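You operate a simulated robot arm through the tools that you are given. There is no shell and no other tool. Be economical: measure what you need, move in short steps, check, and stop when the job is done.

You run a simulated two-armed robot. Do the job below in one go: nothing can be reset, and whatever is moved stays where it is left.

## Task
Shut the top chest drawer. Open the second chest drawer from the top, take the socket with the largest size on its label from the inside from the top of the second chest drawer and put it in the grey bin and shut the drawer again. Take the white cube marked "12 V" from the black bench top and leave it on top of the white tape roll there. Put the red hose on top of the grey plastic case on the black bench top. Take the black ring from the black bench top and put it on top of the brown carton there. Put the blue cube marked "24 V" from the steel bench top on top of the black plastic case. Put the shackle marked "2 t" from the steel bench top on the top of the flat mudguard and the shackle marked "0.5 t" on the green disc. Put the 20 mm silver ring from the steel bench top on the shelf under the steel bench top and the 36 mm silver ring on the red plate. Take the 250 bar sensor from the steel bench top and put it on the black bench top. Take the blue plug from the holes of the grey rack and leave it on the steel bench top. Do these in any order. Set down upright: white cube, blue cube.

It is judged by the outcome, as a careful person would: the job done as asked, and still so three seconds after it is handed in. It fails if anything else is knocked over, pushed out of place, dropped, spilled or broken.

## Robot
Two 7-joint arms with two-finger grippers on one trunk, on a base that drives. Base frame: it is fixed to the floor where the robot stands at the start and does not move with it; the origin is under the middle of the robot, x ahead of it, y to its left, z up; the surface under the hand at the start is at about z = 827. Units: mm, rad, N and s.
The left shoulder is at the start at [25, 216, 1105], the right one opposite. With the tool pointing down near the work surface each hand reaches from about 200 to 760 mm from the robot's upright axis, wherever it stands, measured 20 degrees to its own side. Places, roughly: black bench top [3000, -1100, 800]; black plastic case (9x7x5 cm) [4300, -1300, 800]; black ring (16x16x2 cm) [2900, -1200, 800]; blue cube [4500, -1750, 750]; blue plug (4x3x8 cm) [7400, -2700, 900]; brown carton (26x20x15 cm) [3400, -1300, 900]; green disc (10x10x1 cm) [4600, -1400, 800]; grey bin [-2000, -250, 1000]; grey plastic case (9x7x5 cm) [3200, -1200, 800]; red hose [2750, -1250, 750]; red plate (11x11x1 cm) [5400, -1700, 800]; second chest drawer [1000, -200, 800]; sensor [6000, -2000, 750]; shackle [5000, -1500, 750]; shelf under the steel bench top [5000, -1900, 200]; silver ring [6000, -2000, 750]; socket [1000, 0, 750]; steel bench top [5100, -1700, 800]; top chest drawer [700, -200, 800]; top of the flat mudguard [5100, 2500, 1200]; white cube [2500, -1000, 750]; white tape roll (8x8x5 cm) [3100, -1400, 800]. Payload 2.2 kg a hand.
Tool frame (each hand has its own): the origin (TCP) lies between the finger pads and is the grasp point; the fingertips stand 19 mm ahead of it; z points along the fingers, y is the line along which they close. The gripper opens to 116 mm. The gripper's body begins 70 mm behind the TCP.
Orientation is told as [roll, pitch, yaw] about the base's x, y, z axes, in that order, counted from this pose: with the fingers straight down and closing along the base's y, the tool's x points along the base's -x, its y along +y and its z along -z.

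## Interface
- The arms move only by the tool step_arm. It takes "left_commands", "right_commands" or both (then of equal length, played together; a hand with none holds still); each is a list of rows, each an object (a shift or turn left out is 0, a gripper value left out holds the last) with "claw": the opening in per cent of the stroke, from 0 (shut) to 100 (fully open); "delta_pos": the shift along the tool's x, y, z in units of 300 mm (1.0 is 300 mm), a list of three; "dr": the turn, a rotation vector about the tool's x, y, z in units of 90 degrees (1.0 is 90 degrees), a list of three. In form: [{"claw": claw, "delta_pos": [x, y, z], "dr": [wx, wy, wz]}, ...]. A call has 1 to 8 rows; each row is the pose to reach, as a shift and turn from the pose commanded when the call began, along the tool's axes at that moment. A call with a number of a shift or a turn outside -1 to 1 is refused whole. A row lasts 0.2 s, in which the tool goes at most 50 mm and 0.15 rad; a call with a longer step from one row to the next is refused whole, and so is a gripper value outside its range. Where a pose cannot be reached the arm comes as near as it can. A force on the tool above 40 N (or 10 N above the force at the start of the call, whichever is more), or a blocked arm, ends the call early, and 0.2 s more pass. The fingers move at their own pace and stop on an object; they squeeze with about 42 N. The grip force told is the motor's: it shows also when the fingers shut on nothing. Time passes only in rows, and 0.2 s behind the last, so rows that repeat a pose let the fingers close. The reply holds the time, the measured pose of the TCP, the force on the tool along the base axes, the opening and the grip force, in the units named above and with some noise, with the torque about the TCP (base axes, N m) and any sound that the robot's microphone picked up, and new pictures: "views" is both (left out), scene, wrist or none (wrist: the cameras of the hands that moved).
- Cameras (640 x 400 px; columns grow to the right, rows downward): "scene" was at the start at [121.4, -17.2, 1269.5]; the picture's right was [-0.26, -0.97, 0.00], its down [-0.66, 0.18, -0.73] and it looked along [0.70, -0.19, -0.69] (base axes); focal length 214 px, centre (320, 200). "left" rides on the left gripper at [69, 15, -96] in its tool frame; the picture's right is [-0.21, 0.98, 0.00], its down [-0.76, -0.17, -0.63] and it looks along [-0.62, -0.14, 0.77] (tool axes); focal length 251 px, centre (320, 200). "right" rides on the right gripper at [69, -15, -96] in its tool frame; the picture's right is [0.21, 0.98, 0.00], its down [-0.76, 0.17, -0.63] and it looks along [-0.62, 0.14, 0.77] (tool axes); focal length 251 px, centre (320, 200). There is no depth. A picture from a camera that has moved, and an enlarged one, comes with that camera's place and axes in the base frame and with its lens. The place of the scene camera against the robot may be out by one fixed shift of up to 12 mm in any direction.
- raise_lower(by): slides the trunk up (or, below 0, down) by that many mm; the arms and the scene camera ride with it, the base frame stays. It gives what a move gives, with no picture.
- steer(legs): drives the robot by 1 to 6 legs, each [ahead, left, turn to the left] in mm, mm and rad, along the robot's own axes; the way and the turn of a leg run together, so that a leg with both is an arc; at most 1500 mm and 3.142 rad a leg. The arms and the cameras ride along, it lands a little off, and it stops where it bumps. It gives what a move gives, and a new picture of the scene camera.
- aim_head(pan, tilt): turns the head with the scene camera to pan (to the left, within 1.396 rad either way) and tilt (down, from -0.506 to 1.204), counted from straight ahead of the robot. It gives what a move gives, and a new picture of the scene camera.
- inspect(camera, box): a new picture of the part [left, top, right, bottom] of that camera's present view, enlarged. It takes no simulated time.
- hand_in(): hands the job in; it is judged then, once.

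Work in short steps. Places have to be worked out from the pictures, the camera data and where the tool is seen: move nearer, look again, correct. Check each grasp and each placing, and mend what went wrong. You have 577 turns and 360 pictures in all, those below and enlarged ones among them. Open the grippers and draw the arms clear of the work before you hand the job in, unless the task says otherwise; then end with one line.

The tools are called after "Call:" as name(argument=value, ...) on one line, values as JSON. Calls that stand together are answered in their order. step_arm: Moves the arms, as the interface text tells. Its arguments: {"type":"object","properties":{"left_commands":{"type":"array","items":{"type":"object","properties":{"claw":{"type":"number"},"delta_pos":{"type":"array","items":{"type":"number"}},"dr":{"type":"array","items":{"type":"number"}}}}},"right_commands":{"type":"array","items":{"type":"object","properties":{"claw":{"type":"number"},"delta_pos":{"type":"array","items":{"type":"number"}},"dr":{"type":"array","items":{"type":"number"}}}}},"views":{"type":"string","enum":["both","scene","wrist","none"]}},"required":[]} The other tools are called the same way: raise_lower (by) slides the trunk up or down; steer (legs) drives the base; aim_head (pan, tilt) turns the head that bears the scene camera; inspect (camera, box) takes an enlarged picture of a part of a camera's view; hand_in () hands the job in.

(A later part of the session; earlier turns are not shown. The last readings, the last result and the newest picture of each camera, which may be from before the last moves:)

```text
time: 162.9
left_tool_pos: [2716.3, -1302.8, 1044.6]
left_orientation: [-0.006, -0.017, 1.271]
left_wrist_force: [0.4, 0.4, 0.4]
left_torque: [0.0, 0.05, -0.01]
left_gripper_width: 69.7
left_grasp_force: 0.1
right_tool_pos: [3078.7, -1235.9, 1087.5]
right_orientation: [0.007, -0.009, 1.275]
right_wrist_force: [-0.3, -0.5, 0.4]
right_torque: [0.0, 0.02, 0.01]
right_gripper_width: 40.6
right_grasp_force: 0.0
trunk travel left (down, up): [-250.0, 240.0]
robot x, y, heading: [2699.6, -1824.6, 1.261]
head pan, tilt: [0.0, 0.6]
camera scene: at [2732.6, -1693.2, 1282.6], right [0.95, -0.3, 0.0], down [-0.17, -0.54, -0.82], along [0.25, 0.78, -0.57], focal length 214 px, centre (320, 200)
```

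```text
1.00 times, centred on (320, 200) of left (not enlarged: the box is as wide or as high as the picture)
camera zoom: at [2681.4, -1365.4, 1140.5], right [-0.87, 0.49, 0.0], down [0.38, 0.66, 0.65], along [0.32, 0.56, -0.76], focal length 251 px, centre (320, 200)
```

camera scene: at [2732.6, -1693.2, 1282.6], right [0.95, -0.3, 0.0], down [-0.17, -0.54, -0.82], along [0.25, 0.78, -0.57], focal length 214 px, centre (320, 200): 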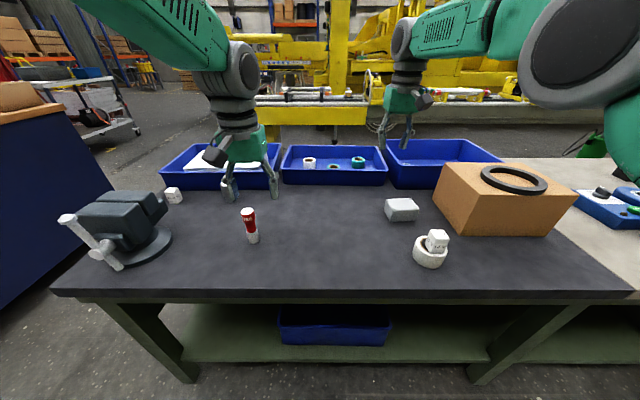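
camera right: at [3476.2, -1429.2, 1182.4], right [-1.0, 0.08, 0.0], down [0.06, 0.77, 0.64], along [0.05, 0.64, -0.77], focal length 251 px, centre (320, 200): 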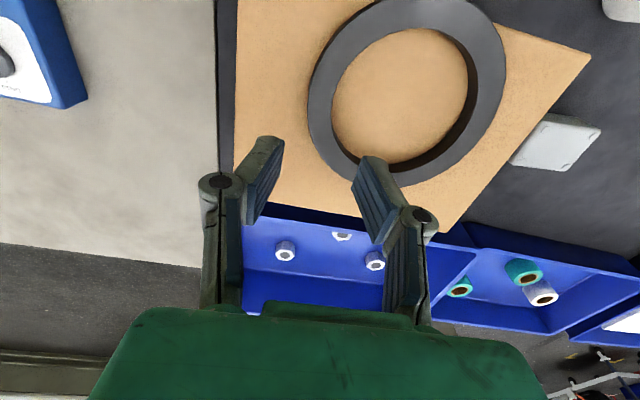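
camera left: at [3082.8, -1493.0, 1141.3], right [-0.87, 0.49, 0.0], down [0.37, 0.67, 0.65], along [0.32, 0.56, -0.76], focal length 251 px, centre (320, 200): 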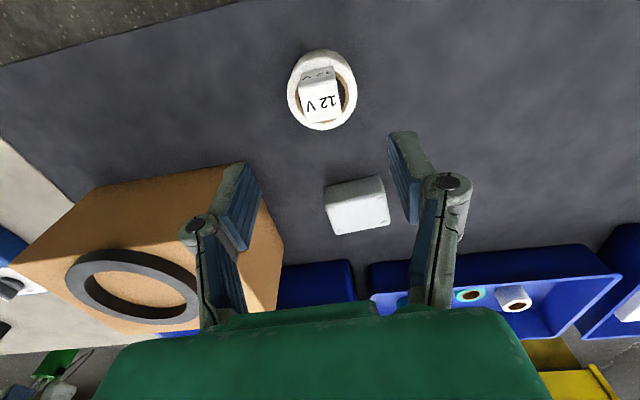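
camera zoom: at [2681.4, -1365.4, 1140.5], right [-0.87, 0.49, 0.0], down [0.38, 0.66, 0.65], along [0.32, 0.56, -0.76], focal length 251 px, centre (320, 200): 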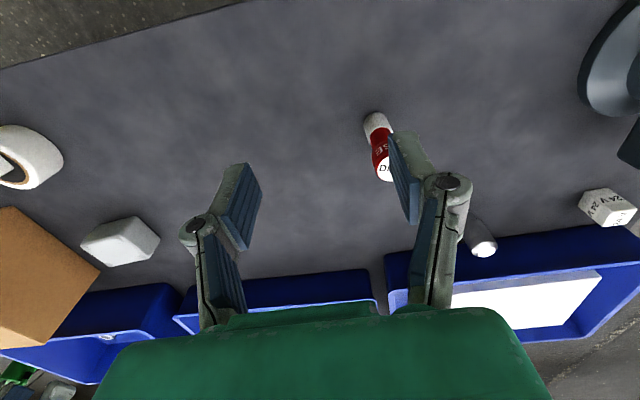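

Hose at about (2686,-1214). I move above it and down to z 975 and look.

Call:
step_arm(left_commands=[{"delta_pos": [-0.127, 0.09, 0]}, {"delta_pos": [-0.254, 0.183, 0]}, {"delta_pos": [-0.254, 0.183, 0.1]}, {"delta_pos": [-0.254, 0.183, 0.2]}, {"delta_pos": [-0.254, 0.183, 0.2]}], views="wrist")

```text
time: 164.1
left_tool_pos: [2688.5, -1215.4, 988.6]
left_orientation: [-0.004, -0.02, 1.27]
left_wrist_force: [-0.1, -0.7, -0.1]
left_torque: [0.0, 0.02, 0.0]
left_gripper_width: 69.7
left_grasp_force: 0.0
right_tool_pos: [3079.0, -1239.2, 1091.2]
right_orientation: [0.006, -0.014, 1.273]
right_wrist_force: [0.1, -0.1, 1.1]
right_torque: [0.0, 0.0, -0.03]
right_gripper_width: 40.7
right_grasp_force: 0.0
trunk travel left (down, up): [-250.0, 240.0]
robot x, y, heading: [2695.8, -1824.5, 1.27]
head pan, tilt: [0.0, 0.6]
camera left: at [2653.0, -1279.7, 1083.9], right [-0.87, 0.49, 0.0], down [0.38, 0.66, 0.65], along [0.32, 0.56, -0.76], focal length 251 px, centre (320, 200)
```

left: 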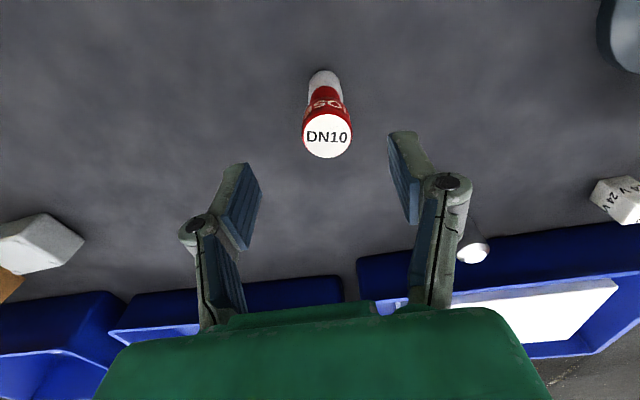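

Well aligned. I descend to z≈880 and close.

Call:
step_arm(left_commands=[{"delta_pos": [-0.006, 0.009, 0.12]}, {"delta_pos": [-0.006, 0.009, 0.24]}, {"delta_pos": [-0.006, 0.009, 0.35]}, {"delta_pos": [-0.006, 0.009, 0.36]}, {"claw": 0, "delta_pos": [-0.006, 0.009, 0.36]}, {"claw": 0, "delta_pos": [-0.006, 0.009, 0.36]}, {"claw": 0, "delta_pos": [-0.006, 0.009, 0.36]}], views="wrist")

Call:
step_arm(left_commands=[{"claw": 0, "delta_pos": [0, 0, -0.05]}, {"claw": 0, "delta_pos": [0, 0, -0.13]}, {"claw": 0, "delta_pos": [0, 0, -0.22]}, {"claw": 0, "delta_pos": [0, 0, -0.32]}, {"claw": 0, "delta_pos": [0, 0, -0.42]}, {"claw": 0, "delta_pos": [0, 0, -0.5]}], views="wrist")

```text
time: 165.7
left_tool_pos: [2685.7, -1212.1, 882.7]
left_orientation: [-0.006, -0.021, 1.273]
left_wrist_force: [0.9, 1.7, 8.9]
left_torque: [0.23, -0.08, -0.01]
left_gripper_width: 25.8
left_grasp_force: 41.7
right_tool_pos: [3077.2, -1238.7, 1090.1]
right_orientation: [0.006, -0.015, 1.273]
right_wrist_force: [0.4, 0.6, -0.1]
right_torque: [0.0, 0.01, 0.0]
right_gripper_width: 40.7
right_grasp_force: 0.0
trunk travel left (down, up): [-250.0, 240.0]
robot x, y, heading: [2692.8, -1824.4, 1.263]
head pan, tilt: [0.0, 0.6]
camera left: at [2650.0, -1274.3, 976.7], right [-0.87, 0.49, 0.0], down [0.37, 0.66, 0.65], along [0.32, 0.57, -0.76], focal length 251 px, centre (320, 200)
```

left: 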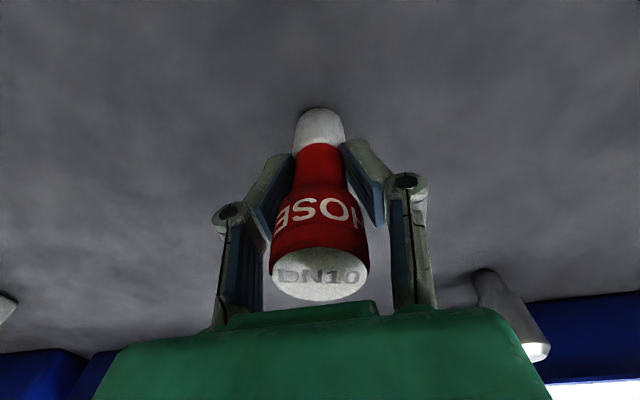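

```text
time: 167.1
left_tool_pos: [2684.0, -1215.4, 1029.6]
left_orientation: [-0.006, -0.021, 1.271]
left_wrist_force: [0.7, -0.3, -2.5]
left_torque: [0.01, 0.04, 0.01]
left_gripper_width: 26.0
left_grasp_force: 42.3
right_tool_pos: [3077.6, -1237.6, 1089.9]
right_orientation: [0.006, -0.015, 1.273]
right_wrist_force: [0.5, 0.0, 0.1]
right_torque: [0.0, -0.03, -0.03]
right_gripper_width: 40.6
right_grasp_force: 0.1
trunk travel left (down, up): [-250.0, 240.0]
robot x, y, heading: [2692.6, -1820.5, 1.265]
head pan, tilt: [0.0, 0.6]
camera left: at [2647.5, -1277.8, 1126.1], right [-0.87, 0.49, 0.0], down [0.37, 0.66, 0.65], along [0.32, 0.56, -0.76], focal length 251 px, centre (320, 200)
```

left: 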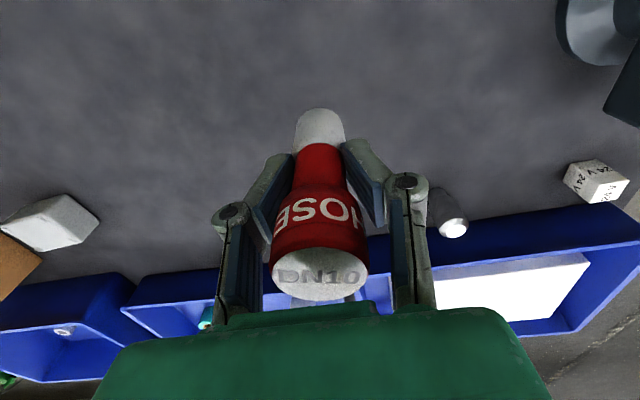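

Held firmly. I strafe right 400 mm toward the grey case.

Call:
steer(legs=[[0, -400, 0]])

Call:
inspect(camera="left", box=[0, 0, 640, 400])

```text
time: 169.6
left_tool_pos: [3067.1, -1335.2, 1030.1]
left_orientation: [-0.004, -0.02, 1.269]
left_wrist_force: [-0.3, -0.1, -3.3]
left_torque: [-0.05, 0.01, 0.04]
left_gripper_width: 26.2
left_grasp_force: 42.3
right_tool_pos: [3460.8, -1359.5, 1089.1]
right_orientation: [0.008, -0.014, 1.27]
right_wrist_force: [-0.2, 0.6, 0.1]
right_torque: [-0.02, 0.03, -0.02]
right_gripper_width: 40.5
right_grasp_force: 0.0
trunk travel left (down, up): [-250.0, 240.0]
robot x, y, heading: [3076.7, -1943.1, 1.26]
head pan, tilt: [0.0, 0.6]
camera scene: at [3114.2, -1813.0, 1282.5], right [0.95, -0.3, 0.0], down [-0.17, -0.54, -0.82], along [0.25, 0.78, -0.57], focal length 214 px, centre (320, 200)
```

scene: 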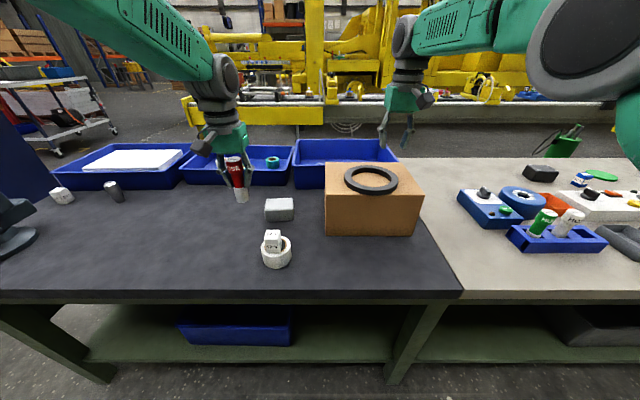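

```text
1.00 times, centred on (320, 200) of left (not enlarged: the box is as wide or as high as the picture)
camera zoom: at [3031.2, -1398.1, 1125.5], right [-0.87, 0.5, 0.0], down [0.38, 0.66, 0.65], along [0.32, 0.56, -0.76], focal length 251 px, centre (320, 200)
```

zoom: 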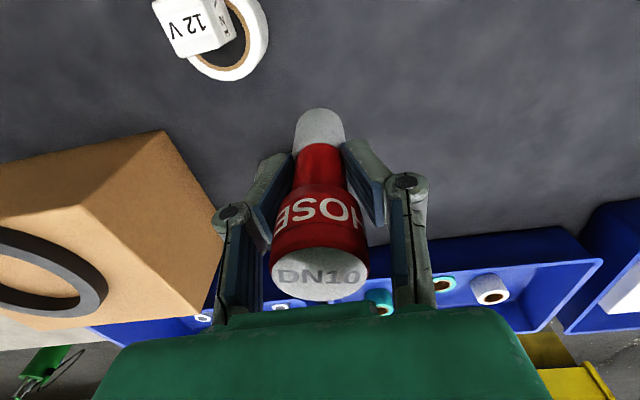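

The hose hides the case in the left view; I check it with the right camera.

Call:
inspect(camera="right", box=[0, 0, 640, 400])

Call:
inspect(camera="scene", box=[220, 150, 340, 270])

```text
1.00 times, centred on (320, 200) of right (not enlarged: the box is as wide or as high as the picture)
camera zoom: at [3456.5, -1431.9, 1186.3], right [-1.0, 0.08, 0.0], down [0.07, 0.76, 0.64], along [0.05, 0.64, -0.76], focal length 251 px, centre (320, 200)
```

zoom: 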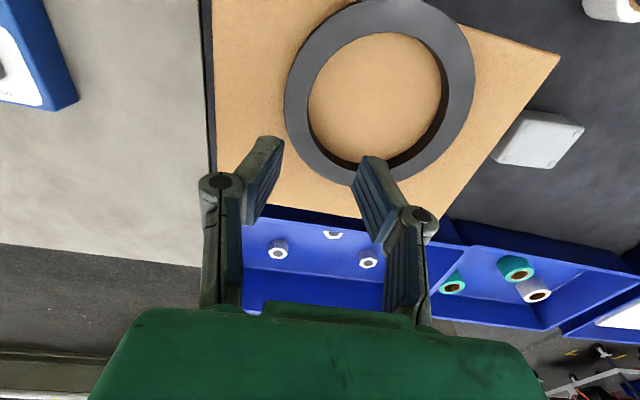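

```text
3.33 times, centred on (280, 210) of scene
camera zoom: at [3114.2, -1813.0, 1282.5], right [0.95, -0.3, 0.0], down [-0.17, -0.54, -0.82], along [0.25, 0.78, -0.57], focal length 715 px, centre (453, 167)
```

zoom: 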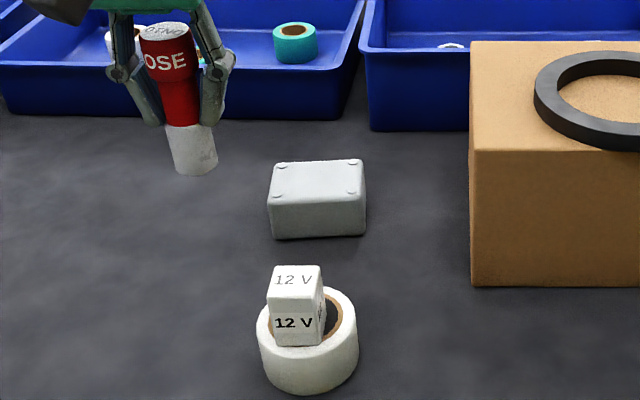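

Case centre triangulates to (3160,-1245), top ≈877. I move the hose above it.

Call:
step_arm(left_commands=[{"claw": 0, "delta_pos": [-0.126, -0.069, 0], "dr": [0, 0.013, 0]}, {"claw": 0, "delta_pos": [-0.252, -0.138, 0], "dr": [0, 0.013, 0]}, {"claw": 0, "delta_pos": [-0.379, -0.207, 0], "dr": [0, 0.013, 0]}, {"claw": 0, "delta_pos": [-0.377, -0.207, 0.1], "dr": [0, 0.013, 0]}, {"claw": 0, "delta_pos": [-0.375, -0.207, 0.2], "dr": [0, 0.013, 0]}, {"claw": 0, "delta_pos": [-0.373, -0.207, 0.26], "dr": [0, 0.013, 0]}, {"claw": 0, "delta_pos": [-0.373, -0.207, 0.26], "dr": [0, 0.013, 0]}], views="scene")

Call:
inspect(camera="scene", box=[220, 150, 340, 270])

Call:
inspect(camera="right", box=[480, 60, 640, 200])

```text
time: 171.2
left_tool_pos: [3159.3, -1248.7, 957.4]
left_orientation: [-0.006, -0.005, 1.27]
left_wrist_force: [-0.1, -0.7, -2.9]
left_torque: [0.0, -0.02, 0.0]
left_gripper_width: 26.1
left_grasp_force: 42.2
right_tool_pos: [3459.9, -1365.2, 1093.9]
right_orientation: [0.006, -0.02, 1.27]
right_wrist_force: [0.5, -0.4, 0.2]
right_torque: [0.0, -0.04, 0.01]
right_gripper_width: 40.6
right_grasp_force: 0.0
trunk travel left (down, up): [-250.0, 240.0]
robot x, y, heading: [3077.1, -1947.8, 1.26]
head pan, tilt: [0.0, 0.6]
camera scene: at [3114.6, -1812.9, 1282.5], right [0.95, -0.3, 0.0], down [-0.17, -0.54, -0.82], along [0.25, 0.78, -0.57], focal length 214 px, centre (320, 200)
```

scene: 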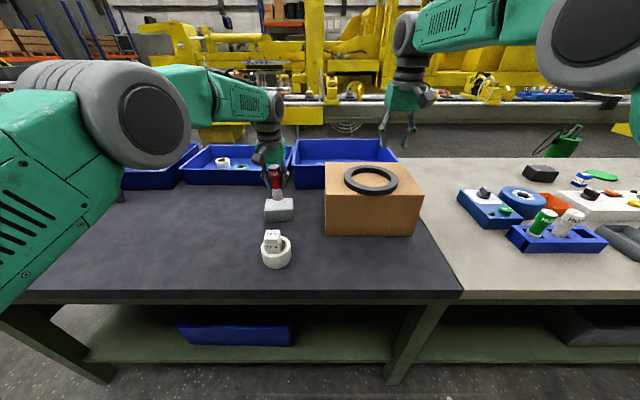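

```text
3.33 times, centred on (280, 210) of scene
camera zoom: at [3114.6, -1812.9, 1282.5], right [0.95, -0.3, 0.0], down [-0.17, -0.54, -0.82], along [0.25, 0.78, -0.57], focal length 715 px, centre (453, 167)
```

zoom: 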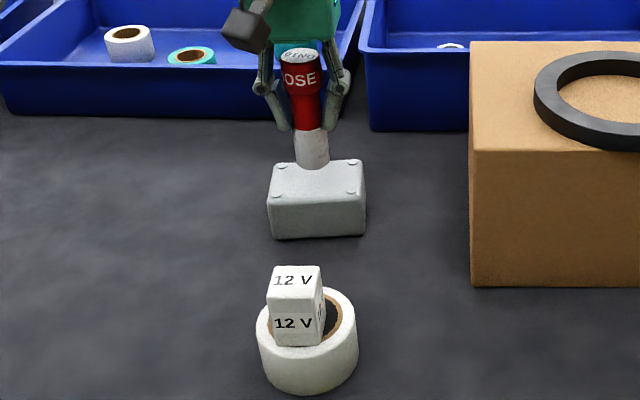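

```text
2.86 times, centred on (560, 130) of right
camera zoom: at [3455.2, -1436.2, 1189.9], right [-1.0, 0.08, 0.0], down [0.07, 0.76, 0.65], along [0.05, 0.65, -0.76], focal length 718 px, centre (-366, 400)
```

zoom: 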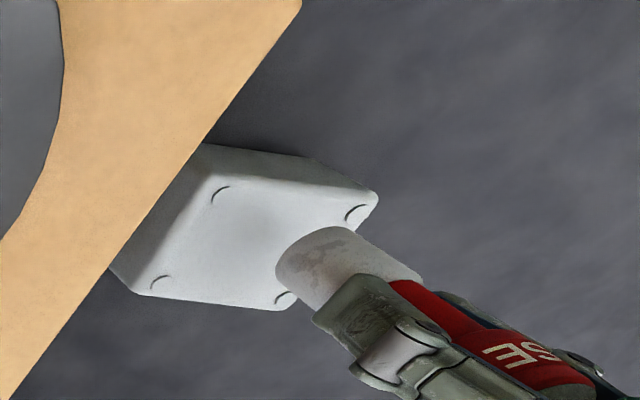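

Nicely centred. I lower slowly until contact.

Call:
step_arm(left_commands=[{"claw": 0, "delta_pos": [0, -0.013, 0.04]}, {"claw": 0, "delta_pos": [0, -0.013, 0.065]}, {"claw": 0, "delta_pos": [0, -0.013, 0.075]}, {"claw": 0, "delta_pos": [0, -0.013, 0.083]}, {"claw": 0, "delta_pos": [0, -0.013, 0.09]}, {"claw": 0, "delta_pos": [0, -0.013, 0.097]}, {"claw": 0, "delta_pos": [0, -0.013, 0.104]}, {"claw": 0, "delta_pos": [0, -0.013, 0.11]}], views="none")

```text
time: 173.0
left_tool_pos: [3163.9, -1250.1, 931.4]
left_orientation: [-0.005, -0.014, 1.268]
left_wrist_force: [-0.9, 2.7, 31.7]
left_torque: [0.31, -0.23, 0.02]
left_gripper_width: 26.1
left_grasp_force: 41.3
right_tool_pos: [3460.1, -1367.1, 1094.5]
right_orientation: [0.006, -0.019, 1.271]
right_wrist_force: [-0.1, 0.5, -0.4]
right_torque: [-0.01, 0.01, 0.03]
right_gripper_width: 40.6
right_grasp_force: 0.0
trunk travel left (down, up): [-250.0, 240.0]
robot x, y, heading: [3076.9, -1943.5, 1.262]
head pan, tilt: [0.0, 0.6]
```

Contact at 931. I ease off, open and rise.

Call:
step_arm(left_commands=[{"claw": 0, "delta_pos": [0, 0, -0.008]}, {"claw": 60, "delta_pos": [0, 0, -0.008]}, {"claw": 60, "delta_pos": [0, 0, -0.008]}, {"delta_pos": [0, 0, -0.1]}, {"delta_pos": [0, 0, -0.22]}, {"delta_pos": [0, 0, -0.36]}, {"delta_pos": [0, 0, -0.5]}], views="both")

```text
time: 174.6
left_tool_pos: [3163.7, -1250.3, 1073.7]
left_orientation: [-0.002, 0.001, 1.269]
left_wrist_force: [-0.5, -0.6, 0.2]
left_torque: [0.02, -0.01, 0.02]
left_gripper_width: 69.8
left_grasp_force: 0.1
left hand out of reach, approached as far as the arm can: row 7
right_tool_pos: [3460.1, -1362.4, 1092.3]
right_orientation: [0.006, -0.018, 1.27]
right_wrist_force: [-0.2, 0.2, 0.7]
right_torque: [0.03, 0.03, -0.01]
right_gripper_width: 40.2
right_grasp_force: 0.1
trunk travel left (down, up): [-250.0, 240.0]
robot x, y, heading: [3073.3, -1948.2, 1.261]
head pan, tilt: [0.0, 0.6]
camera scene: at [3115.0, -1812.2, 1282.3], right [0.95, -0.3, 0.0], down [-0.17, -0.54, -0.82], along [0.25, 0.78, -0.57], focal length 214 px, centre (320, 200)
camera left: at [3128.1, -1312.1, 1170.6], right [-0.87, 0.5, 0.0], down [0.38, 0.67, 0.63], along [0.32, 0.55, -0.77], focal length 251 px, centre (320, 200)
```

scene: 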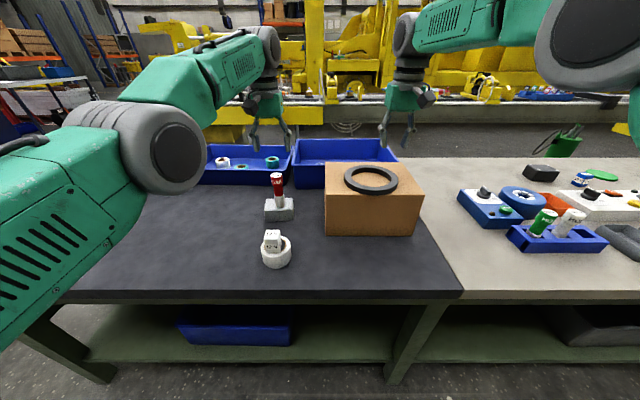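
left: 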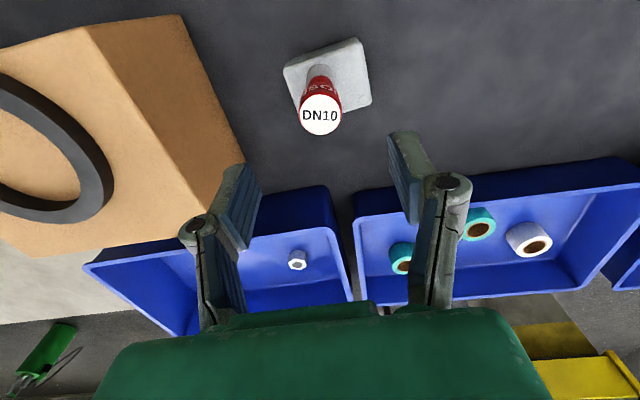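

The hose stands on the grey case; black bench jobs are done. I strafe right along to the steel bench.

Call:
steer(legs=[[-60, -1000, 0]])

Call:
inspect(camera="scene", box=[60, 130, 380, 300])

Call:
inspect(camera="scene", box=[320, 130, 640, 300])

```text
time: 179.8
left_tool_pos: [4091.5, -1607.9, 1075.5]
left_orientation: [-0.008, -0.003, 1.274]
left_wrist_force: [-0.3, -0.2, 0.1]
left_torque: [-0.01, -0.02, -0.01]
left_gripper_width: 69.6
left_grasp_force: 0.0
right_tool_pos: [4391.2, -1717.4, 1093.6]
right_orientation: [0.005, -0.021, 1.275]
right_wrist_force: [-0.4, 0.5, -0.8]
right_torque: [0.03, -0.06, -0.01]
right_gripper_width: 40.5
right_grasp_force: 0.1
trunk travel left (down, up): [-250.0, 240.0]
robot x, y, heading: [4011.9, -2302.5, 1.272]
head pan, tilt: [0.0, 0.6]
camera scene: at [4047.6, -2169.6, 1282.5], right [0.95, -0.3, 0.0], down [-0.17, -0.54, -0.82], along [0.24, 0.78, -0.57], focal length 214 px, centre (320, 200)
```

scene: 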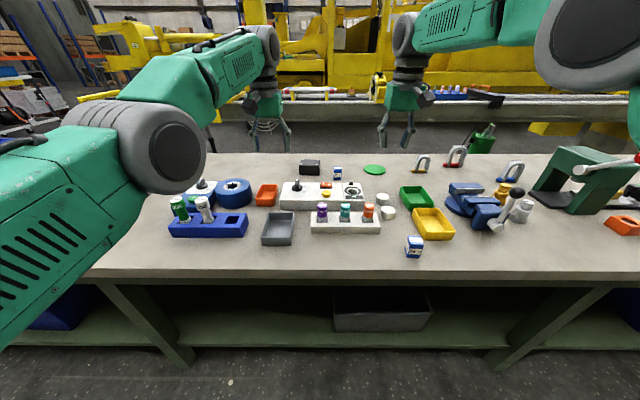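

```text
2.00 times, centred on (220, 215) of scene
camera zoom: at [4047.6, -2169.6, 1282.5], right [0.95, -0.3, 0.0], down [-0.17, -0.54, -0.82], along [0.24, 0.78, -0.57], focal length 429 px, centre (520, 170)
```

zoom: 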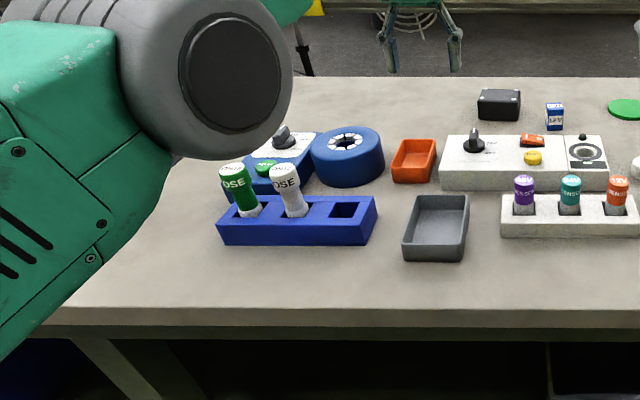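

```text
2.00 times, centred on (480, 215) of scene
camera zoom: at [4047.6, -2169.6, 1282.5], right [0.95, -0.3, 0.0], down [-0.17, -0.54, -0.82], along [0.24, 0.78, -0.57], focal length 429 px, centre (0, 170)
```

zoom: 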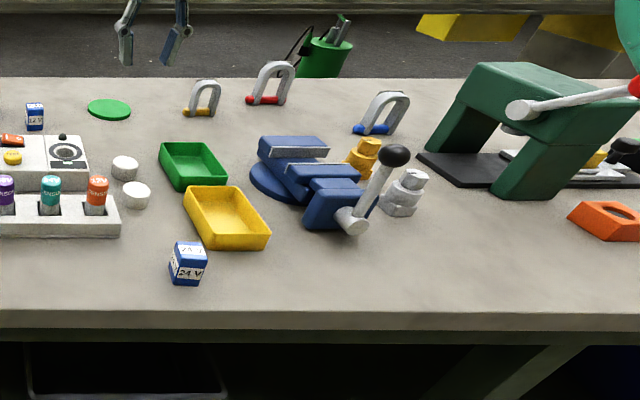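

A clear view of the steel bench: blue cubes, black case, green disc, three shackles. I drive 150 mm closer and read the labels.

Call:
steer(legs=[[150, 0, 0]])

Call:
inspect(camera="right", box=[0, 0, 640, 400])

Call:
inspect(camera="scene", box=[380, 130, 540, 200])

```text
time: 181.1
left_tool_pos: [4139.8, -1465.8, 1080.4]
left_orientation: [-0.006, -0.008, 1.274]
left_wrist_force: [-0.4, -0.8, 0.5]
left_torque: [-0.02, 0.04, 0.03]
left_gripper_width: 69.9
left_grasp_force: 0.0
right_tool_pos: [4435.4, -1578.8, 1096.1]
right_orientation: [0.006, -0.023, 1.276]
right_wrist_force: [-0.4, -0.1, -1.0]
right_torque: [0.01, 0.01, -0.01]
right_gripper_width: 40.6
right_grasp_force: 0.1
trunk travel left (down, up): [-250.0, 240.0]
robot x, y, heading: [4055.3, -2159.3, 1.273]
head pan, tilt: [0.0, 0.6]
camera scene: at [4094.6, -2026.9, 1282.6], right [0.95, -0.3, 0.0], down [-0.17, -0.54, -0.82], along [0.24, 0.79, -0.57], focal length 214 px, centre (320, 200)
```

scene: 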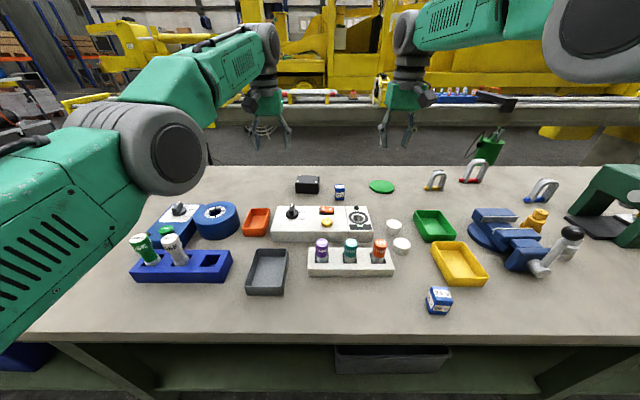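

```text
1.00 times, centred on (320, 200) of right (not enlarged: the box is as wide or as high as the picture)
camera zoom: at [4431.0, -1651.6, 1191.9], right [-1.0, 0.08, 0.0], down [0.06, 0.76, 0.65], along [0.05, 0.65, -0.76], focal length 251 px, centre (320, 200)
```

zoom: 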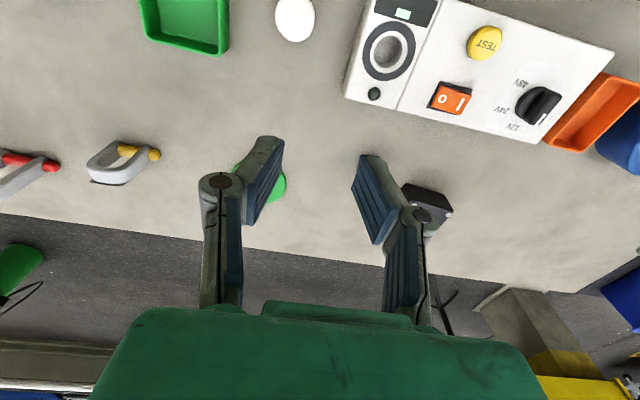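

```text
4.00 times, centred on (460, 165) of scene
camera zoom: at [4094.6, -2026.9, 1282.6], right [0.95, -0.3, 0.0], down [-0.17, -0.54, -0.82], along [0.24, 0.79, -0.57], focal length 858 px, centre (-240, 340)
```

zoom: 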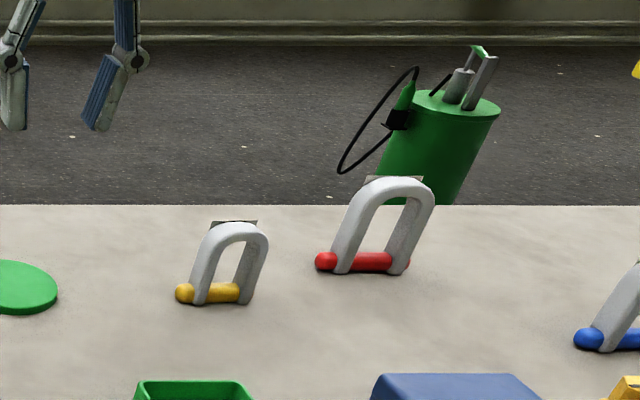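

The 24 V and 12 V blue cubes and shackles are seen; shackle tags sit atop the bows. I edge 70 mm closer and look straight at the items with the head down and zooms.

Call:
steer(legs=[[70, 0, 0]])

Call:
inspect(camera="scene", box=[280, 170, 460, 340])

```text
time: 182.2
left_tool_pos: [4159.8, -1399.2, 1081.1]
left_orientation: [-0.006, -0.01, 1.274]
left_wrist_force: [-0.5, -0.3, -1.9]
left_torque: [-0.05, 0.03, 0.0]
left_gripper_width: 69.6
left_grasp_force: 0.0
right_tool_pos: [4454.7, -1514.4, 1098.1]
right_orientation: [0.007, -0.024, 1.276]
right_wrist_force: [-0.5, -0.1, 0.1]
right_torque: [-0.06, 0.01, -0.01]
right_gripper_width: 40.7
right_grasp_force: 0.1
trunk travel left (down, up): [-250.0, 240.0]
robot x, y, heading: [4078.7, -2089.4, 1.267]
head pan, tilt: [0.0, 0.6]
camera scene: at [4114.8, -1959.7, 1282.5], right [0.95, -0.3, 0.0], down [-0.17, -0.54, -0.82], along [0.24, 0.79, -0.57], focal length 214 px, centre (320, 200)
```

scene: 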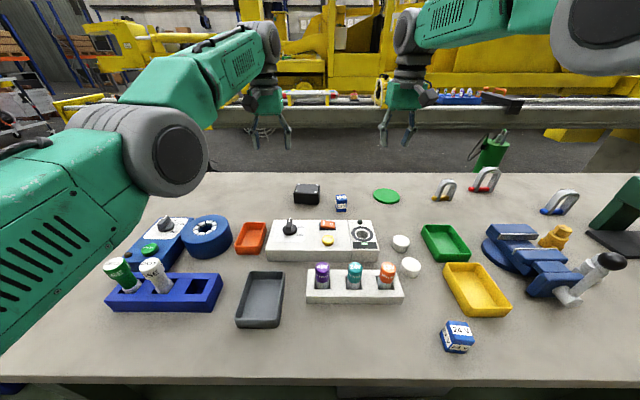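

```text
2.35 times, centred on (370, 255) of scene
camera zoom: at [4114.8, -1959.7, 1282.5], right [0.95, -0.3, 0.0], down [-0.17, -0.54, -0.82], along [0.24, 0.79, -0.57], focal length 505 px, centre (202, 71)
```

zoom: 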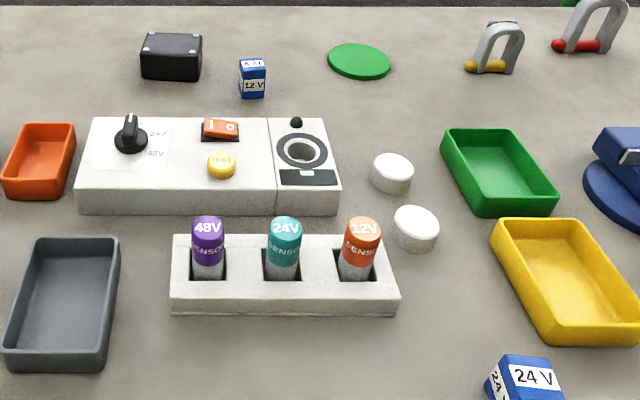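

The 24 V cube is at about (4415,-1859), the 12 V one stands by the black case. I back off 200 mm and bring the right hand over the 24 V cube to see its yaw.

Call:
steer(legs=[[-200, 0, 0]])

Call:
step_arm(right_commands=[{"claw": 70, "delta_pos": [0.12, -0.06, 0], "dr": [0, 0.015, 0]}, {"delta_pos": [0.25, -0.12, 0], "dr": [0, 0.015, 0]}, {"delta_pos": [0.38, -0.18, 0], "dr": [0, 0.015, 0]}, {"delta_pos": [0.45, -0.23, 0.1], "dr": [0, 0.015, 0]}, {"delta_pos": [0.45, -0.23, 0.25], "dr": [0, 0.015, 0]}, {"delta_pos": [0.45, -0.23, 0.4], "dr": [0, 0.015, 0]}, {"delta_pos": [0.45, -0.23, 0.4], "dr": [0, 0.015, 0]}], views="wrist")

```text
time: 183.8
left_tool_pos: [4099.6, -1592.7, 1086.1]
left_orientation: [-0.006, -0.012, 1.275]
left_wrist_force: [-0.1, 0.0, 0.1]
left_torque: [-0.02, -0.01, 0.01]
left_gripper_width: 69.7
left_grasp_force: 0.0
right_tool_pos: [4392.0, -1710.4, 1102.6]
right_orientation: [0.006, -0.029, 1.277]
right_wrist_force: [-0.1, 0.3, 0.1]
right_torque: [0.05, -0.03, -0.01]
right_gripper_width: 40.6
right_grasp_force: 0.1
trunk travel left (down, up): [-250.0, 240.0]
robot x, y, heading: [4017.9, -2282.8, 1.272]
head pan, tilt: [0.0, 0.6]
camera scene: at [4054.8, -2150.6, 1282.5], right [0.95, -0.3, 0.0], down [-0.17, -0.54, -0.82], along [0.24, 0.78, -0.57], focal length 214 px, centre (320, 200)
```

scene: 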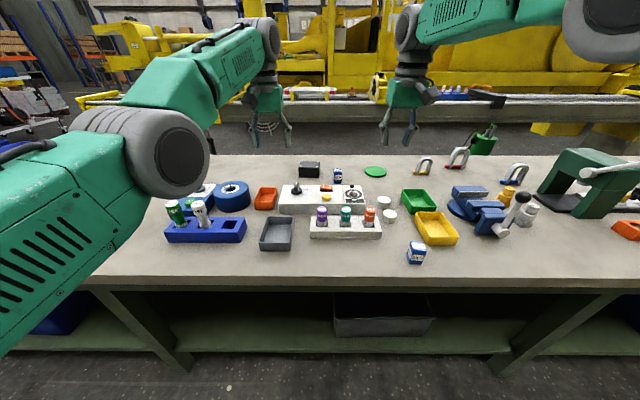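

```text
time: 185.3
left_tool_pos: [4099.2, -1596.1, 1088.3]
left_orientation: [0.0, -0.006, 1.276]
left_wrist_force: [0.1, -0.1, 0.0]
left_torque: [0.0, 0.0, 0.0]
left_gripper_width: 69.9
left_grasp_force: 0.0
right_tool_pos: [4419.8, -1858.6, 981.0]
right_orientation: [0.007, -0.012, 1.279]
right_wrist_force: [0.1, -0.2, 0.2]
right_torque: [0.0, -0.01, -0.03]
right_gripper_width: 80.9
right_grasp_force: 0.1
trunk travel left (down, up): [-250.0, 240.0]
robot x, y, heading: [4015.9, -2280.0, 1.268]
head pan, tilt: [0.0, 0.6]
camera right: at [4415.0, -1930.7, 1077.0], right [-1.0, 0.08, 0.0], down [0.06, 0.76, 0.64], along [0.05, 0.64, -0.77], focal length 251 px, centre (320, 200)
```

right: 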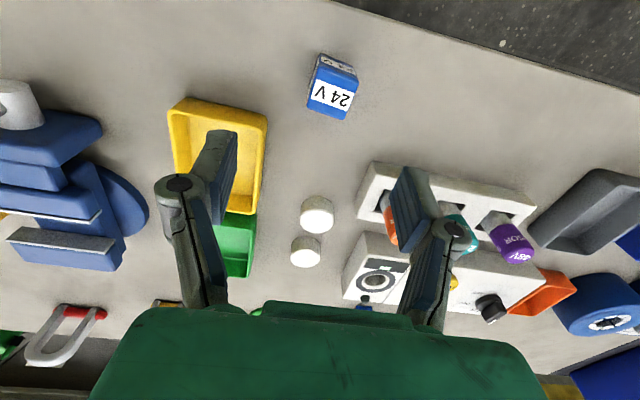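

Cube centre ≈(4410,-1866), turned about -0.1 rad against the hand. I turn the hand to match, then tilt it ~35° forward (about its closing axis) so it can reach the far case while keeping the cube upright.

Call:
step_arm(right_commands=[{"dr": [0, 0, 0.065]}, {"dr": [0, 0, 0.065]}], views="none")

Call:
step_arm(right_commands=[{"dr": [0, -0.09, 0]}, {"dr": [0, -0.18, 0]}, {"dr": [0, -0.27, 0]}, {"dr": [0, -0.36, 0]}, {"dr": [0, -0.39, 0]}, {"dr": [0, -0.39, 0]}], views="wrist")

```text
time: 185.9
left_tool_pos: [4100.6, -1595.2, 1087.3]
left_orientation: [-0.002, -0.006, 1.274]
left_wrist_force: [-0.1, -0.3, 0.6]
left_torque: [-0.04, -0.01, -0.01]
left_gripper_width: 69.3
left_grasp_force: 0.2
right_tool_pos: [4419.2, -1859.1, 979.3]
right_orientation: [0.008, -0.012, 1.174]
right_wrist_force: [-0.8, -0.5, 0.2]
right_torque: [0.03, -0.04, 0.01]
right_gripper_width: 81.1
right_grasp_force: 0.0
trunk travel left (down, up): [-250.0, 240.0]
robot x, y, heading: [4015.6, -2281.3, 1.271]
head pan, tilt: [0.0, 0.6]
```

```text
time: 187.3
left_tool_pos: [4100.8, -1595.7, 1089.3]
left_orientation: [-0.004, -0.01, 1.277]
left_wrist_force: [0.2, -0.1, -0.4]
left_torque: [-0.01, 0.01, -0.04]
left_gripper_width: 69.7
left_grasp_force: 0.1
right_tool_pos: [4420.1, -1860.0, 980.5]
right_orientation: [0.009, -0.626, 1.17]
right_wrist_force: [-0.1, 0.1, -0.6]
right_torque: [0.0, -0.03, -0.01]
right_gripper_width: 81.3
right_grasp_force: 0.0
trunk travel left (down, up): [-250.0, 240.0]
robot x, y, heading: [4016.5, -2282.3, 1.267]
head pan, tilt: [0.0, 0.6]
camera right: at [4391.0, -1969.1, 1019.3], right [-0.97, 0.22, -0.12], down [-0.05, 0.29, 0.96], along [0.24, 0.93, -0.27], focal length 251 px, centre (320, 200)
```

right: 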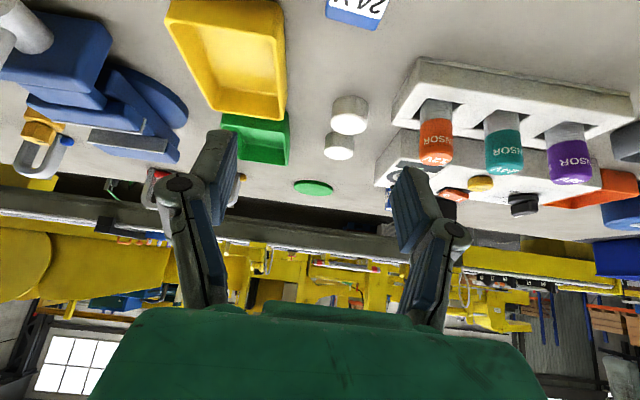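

Now I bring the tilted hand down over the cube and look.

Call:
step_arm(right_commands=[{"delta_pos": [0.09, 0.023, 0.1]}, {"delta_pos": [0.182, 0.023, 0.198]}, {"delta_pos": [0.182, 0.023, 0.198]}], views="both")

```text
time: 188.2
left_tool_pos: [4099.5, -1595.3, 1089.5]
left_orientation: [-0.001, -0.011, 1.275]
left_wrist_force: [0.8, 0.4, 0.3]
left_torque: [0.01, -0.01, 0.04]
left_gripper_width: 69.8
left_grasp_force: 0.0
right_tool_pos: [4407.3, -1865.9, 900.6]
right_orientation: [0.012, -0.626, 1.171]
right_wrist_force: [-0.7, -0.1, -0.2]
right_torque: [0.02, -0.04, 0.01]
right_gripper_width: 81.2
right_grasp_force: 0.1
trunk travel left (down, up): [-250.0, 240.0]
robot x, y, heading: [4018.9, -2281.4, 1.272]
head pan, tilt: [0.0, 0.6]
camera scene: at [4054.7, -2152.2, 1282.7], right [0.95, -0.3, 0.0], down [-0.17, -0.54, -0.82], along [0.24, 0.79, -0.57], focal length 214 px, centre (320, 200)
camera right: at [4380.0, -1975.2, 939.6], right [-0.97, 0.22, -0.12], down [-0.05, 0.29, 0.96], along [0.24, 0.93, -0.27], focal length 251 px, centre (320, 200)
```

scene: 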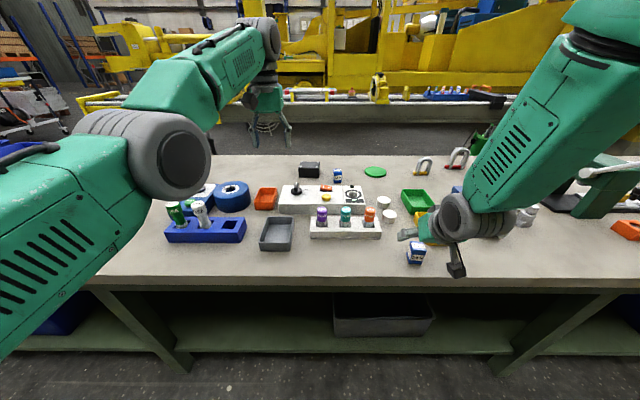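
right: 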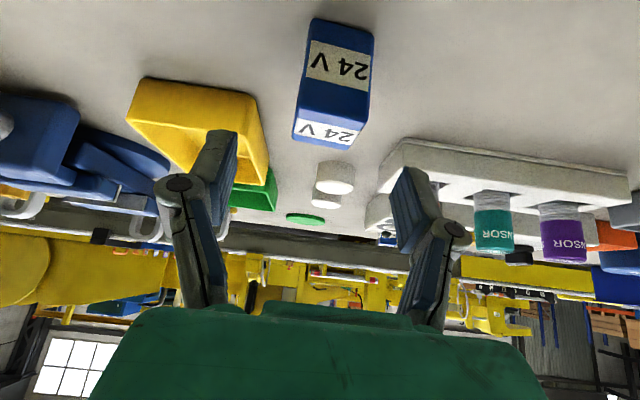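

Aligned with the cube. I descend along vertical and close.

Call:
step_arm(right_commands=[{"delta_pos": [0.046, 0, 0.064]}, {"delta_pos": [0.075, 0, 0.104]}, {"delta_pos": [0.09, 0, 0.124]}, {"delta_pos": [0.09, 0, 0.124]}, {"claw": 0, "delta_pos": [0.09, 0, 0.124]}, {"claw": 0, "delta_pos": [0.09, 0, 0.124]}, {"claw": 0, "delta_pos": [0.09, 0, 0.124]}], views="wrist")

```text
time: 189.8
left_tool_pos: [4099.4, -1595.5, 1087.9]
left_orientation: [-0.002, -0.009, 1.273]
left_wrist_force: [-1.4, -0.3, 0.2]
left_torque: [0.0, -0.01, 0.01]
left_gripper_width: 69.6
left_grasp_force: 0.0
right_tool_pos: [4406.8, -1866.4, 855.4]
right_orientation: [0.008, -0.623, 1.17]
right_wrist_force: [1.1, 0.1, 0.1]
right_torque: [0.02, -0.01, 0.0]
right_gripper_width: 34.0
right_grasp_force: 42.1
trunk travel left (down, up): [-250.0, 240.0]
robot x, y, heading: [4020.5, -2284.0, 1.272]
head pan, tilt: [0.0, 0.6]
camera right: at [4379.6, -1974.9, 893.4], right [-0.97, 0.22, -0.12], down [-0.05, 0.29, 0.96], along [0.24, 0.93, -0.27], focal length 251 px, centre (320, 200)
```

right: 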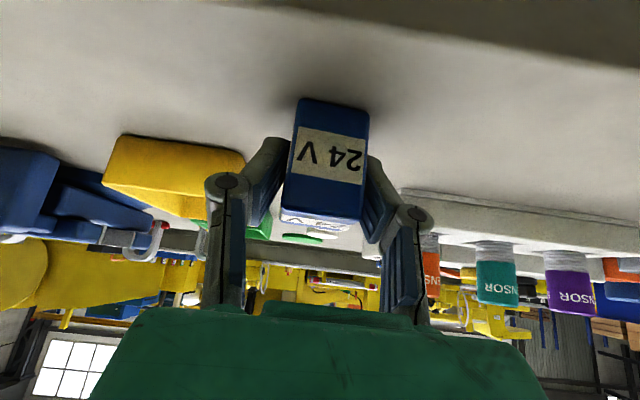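

Gripped. I lift 150 mm vertically.

Call:
step_arm(right_commands=[{"claw": 0, "delta_pos": [-0.03, 0, -0.04]}, {"claw": 0, "delta_pos": [-0.08, 0, -0.11]}, {"claw": 0, "delta_pos": [-0.15, 0, -0.2]}, {"claw": 0, "delta_pos": [-0.22, 0, -0.3]}, {"claw": 0, "delta_pos": [-0.293, 0, -0.405]}, {"claw": 0, "delta_pos": [-0.293, 0, -0.405]}], views="none")

Call:
steer(legs=[[200, 130, 0]])

Call:
inspect(camera="scene", box=[250, 130, 510, 280])

```text
time: 191.2
left_tool_pos: [4100.9, -1593.9, 1088.9]
left_orientation: [-0.004, -0.01, 1.274]
left_wrist_force: [-0.8, 0.0, -0.1]
left_torque: [-0.02, -0.03, 0.01]
left_gripper_width: 69.4
left_grasp_force: 0.0
right_tool_pos: [4408.2, -1865.3, 1003.2]
right_orientation: [0.011, -0.62, 1.168]
right_wrist_force: [-0.5, 0.7, -0.1]
right_torque: [-0.04, -0.01, -0.02]
right_gripper_width: 34.2
right_grasp_force: 42.0
trunk travel left (down, up): [-250.0, 240.0]
robot x, y, heading: [4018.7, -2280.8, 1.266]
head pan, tilt: [0.0, 0.6]
```

```text
time: 192.9
left_tool_pos: [4037.6, -1365.8, 1091.1]
left_orientation: [-0.002, -0.017, 1.275]
left_wrist_force: [0.5, 0.1, 0.2]
left_torque: [-0.02, -0.04, 0.01]
left_gripper_width: 69.6
left_grasp_force: 0.2
right_tool_pos: [4345.6, -1635.9, 1003.2]
right_orientation: [0.014, -0.621, 1.17]
right_wrist_force: [0.6, -0.6, -0.9]
right_torque: [0.0, -0.01, 0.02]
right_gripper_width: 33.8
right_grasp_force: 41.8
trunk travel left (down, up): [-250.0, 240.0]
robot x, y, heading: [3953.9, -2055.1, 1.271]
head pan, tilt: [0.0, 0.6]
camera scene: at [3991.4, -1922.6, 1282.7], right [0.96, -0.29, 0.0], down [-0.17, -0.54, -0.82], along [0.24, 0.79, -0.57], focal length 214 px, centre (320, 200)
```

scene: 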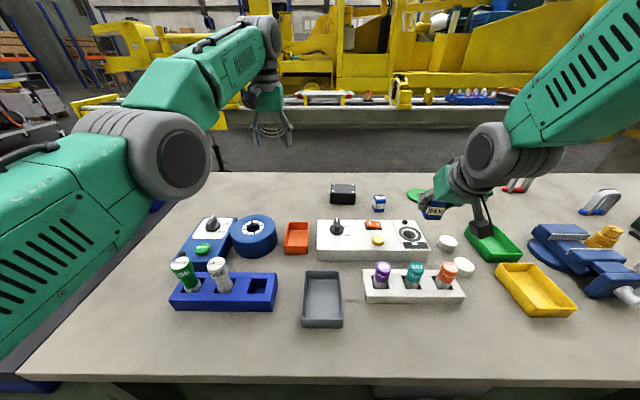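

```text
2.46 times, centred on (380, 205) of scene
camera zoom: at [3991.4, -1922.6, 1282.7], right [0.96, -0.29, 0.0], down [-0.17, -0.54, -0.82], along [0.24, 0.79, -0.57], focal length 528 px, centre (172, 188)
```

zoom: 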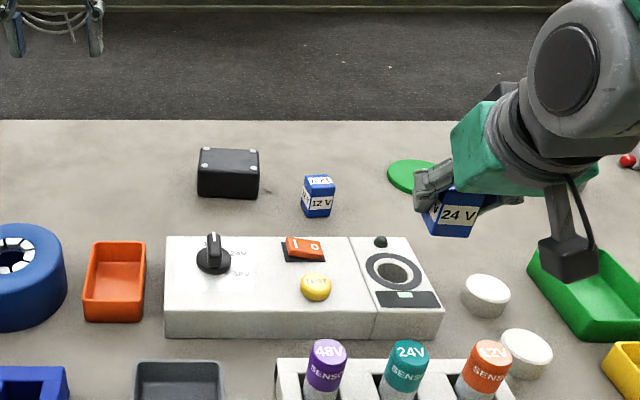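

The case is still at the rim of reach (≈800 mm). I shift 40 mm ahead and 110 mm left.

Call:
steer(legs=[[40, 110, 0]])

Call:
inspect(camera="scene", box=[300, 140, 540, 280])

```text
time: 194.1
left_tool_pos: [3984.8, -1309.8, 1085.8]
left_orientation: [0.036, 0.014, 1.271]
left_wrist_force: [2.4, 0.4, -0.5]
left_torque: [0.09, 0.22, 0.01]
left_gripper_width: 69.7
left_grasp_force: 0.1
right_tool_pos: [4290.3, -1578.2, 993.9]
right_orientation: [0.054, -0.618, 1.141]
right_wrist_force: [2.8, -0.8, -1.7]
right_torque: [0.05, 0.18, 0.15]
right_gripper_width: 34.0
right_grasp_force: 41.8
trunk travel left (down, up): [-250.0, 240.0]
robot x, y, heading: [3866.5, -1985.9, 1.277]
head pan, tilt: [0.0, 0.6]
camera scene: at [3950.1, -1866.0, 1281.2], right [0.95, -0.3, -0.04], down [-0.2, -0.54, -0.82], along [0.22, 0.79, -0.57], focal length 214 px, centre (320, 200)
```

scene: 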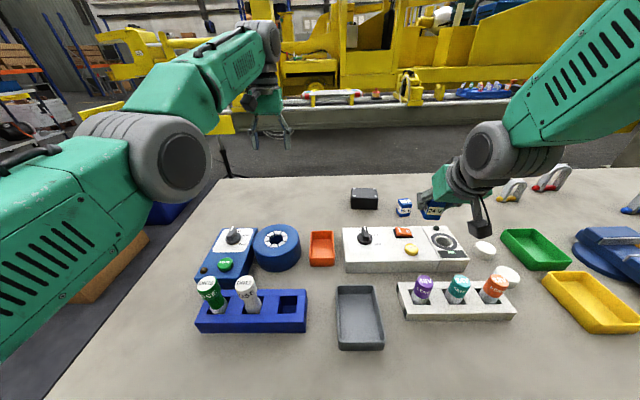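

```text
2.67 times, centred on (420, 210) of scene
camera zoom: at [3950.1, -1866.0, 1281.2], right [0.95, -0.3, -0.04], down [-0.2, -0.54, -0.82], along [0.22, 0.79, -0.57], focal length 572 px, centre (53, 173)
```

zoom: 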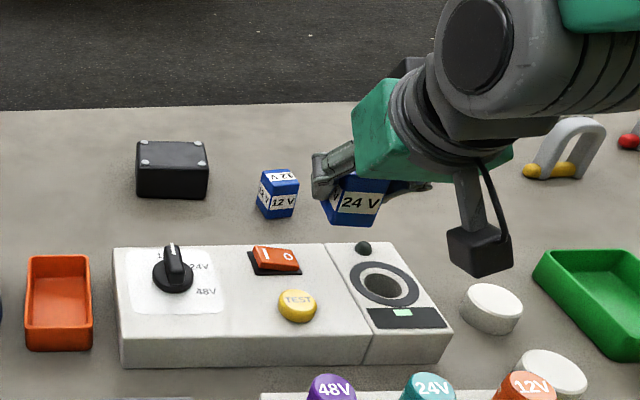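

The body has tilted about 2°: the base is riding on something. I back off at once.

Call:
steer(legs=[[-60, -40, 0]])

```text
time: 195.2
left_tool_pos: [3935.5, -1369.2, 1056.0]
left_orientation: [0.002, 0.108, 1.277]
left_wrist_force: [-0.1, 0.6, 2.2]
left_torque: [0.01, -0.03, -0.02]
left_gripper_width: 69.4
left_grasp_force: 0.1
right_tool_pos: [4247.1, -1638.0, 1015.5]
right_orientation: [-0.019, -0.637, 1.186]
right_wrist_force: [-0.7, 0.3, 0.7]
right_torque: [-0.07, -0.02, -0.01]
right_gripper_width: 34.0
right_grasp_force: 42.1
trunk travel left (down, up): [-250.0, 240.0]
robot x, y, heading: [3883.6, -2053.3, 1.267]
head pan, tilt: [0.0, 0.6]
camera scene: at [3918.2, -1923.7, 1282.2], right [0.96, -0.29, 0.0], down [-0.17, -0.54, -0.82], along [0.24, 0.79, -0.57], focal length 214 px, centre (320, 200)
```

scene: 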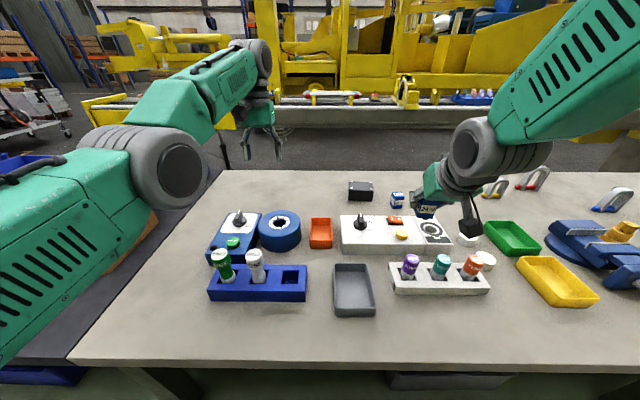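

Level again, but the left arm's pose shifted; its elbow may have met the carton. I look left.

Call:
aim_head(pan=0.8, tilt=0.5)

```text
time: 196.3
left_tool_pos: [3909.5, -1361.9, 1051.1]
left_orientation: [-0.014, 0.115, 1.273]
left_wrist_force: [0.1, -0.6, -0.6]
left_torque: [0.0, 0.05, 0.0]
left_gripper_width: 69.7
left_grasp_force: 0.0
right_tool_pos: [4222.2, -1632.3, 1018.9]
right_orientation: [-0.048, -0.637, 1.202]
right_wrist_force: [0.3, -0.4, -1.3]
right_torque: [0.05, -0.07, -0.03]
right_gripper_width: 34.0
right_grasp_force: 42.2
trunk travel left (down, up): [-250.0, 240.0]
robot x, y, heading: [3878.1, -2049.7, 1.272]
head pan, tilt: [0.799, 0.499]
camera scene: at [3805.0, -1910.3, 1287.6], right [0.88, 0.48, 0.02], down [0.26, -0.44, -0.86], along [-0.41, 0.76, -0.51], focal length 214 px, centre (320, 200)
```

scene: 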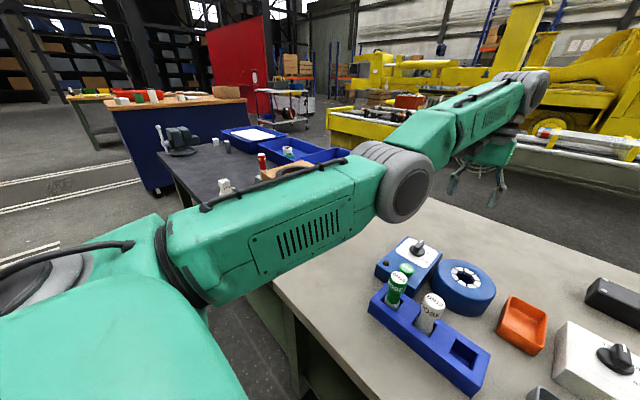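

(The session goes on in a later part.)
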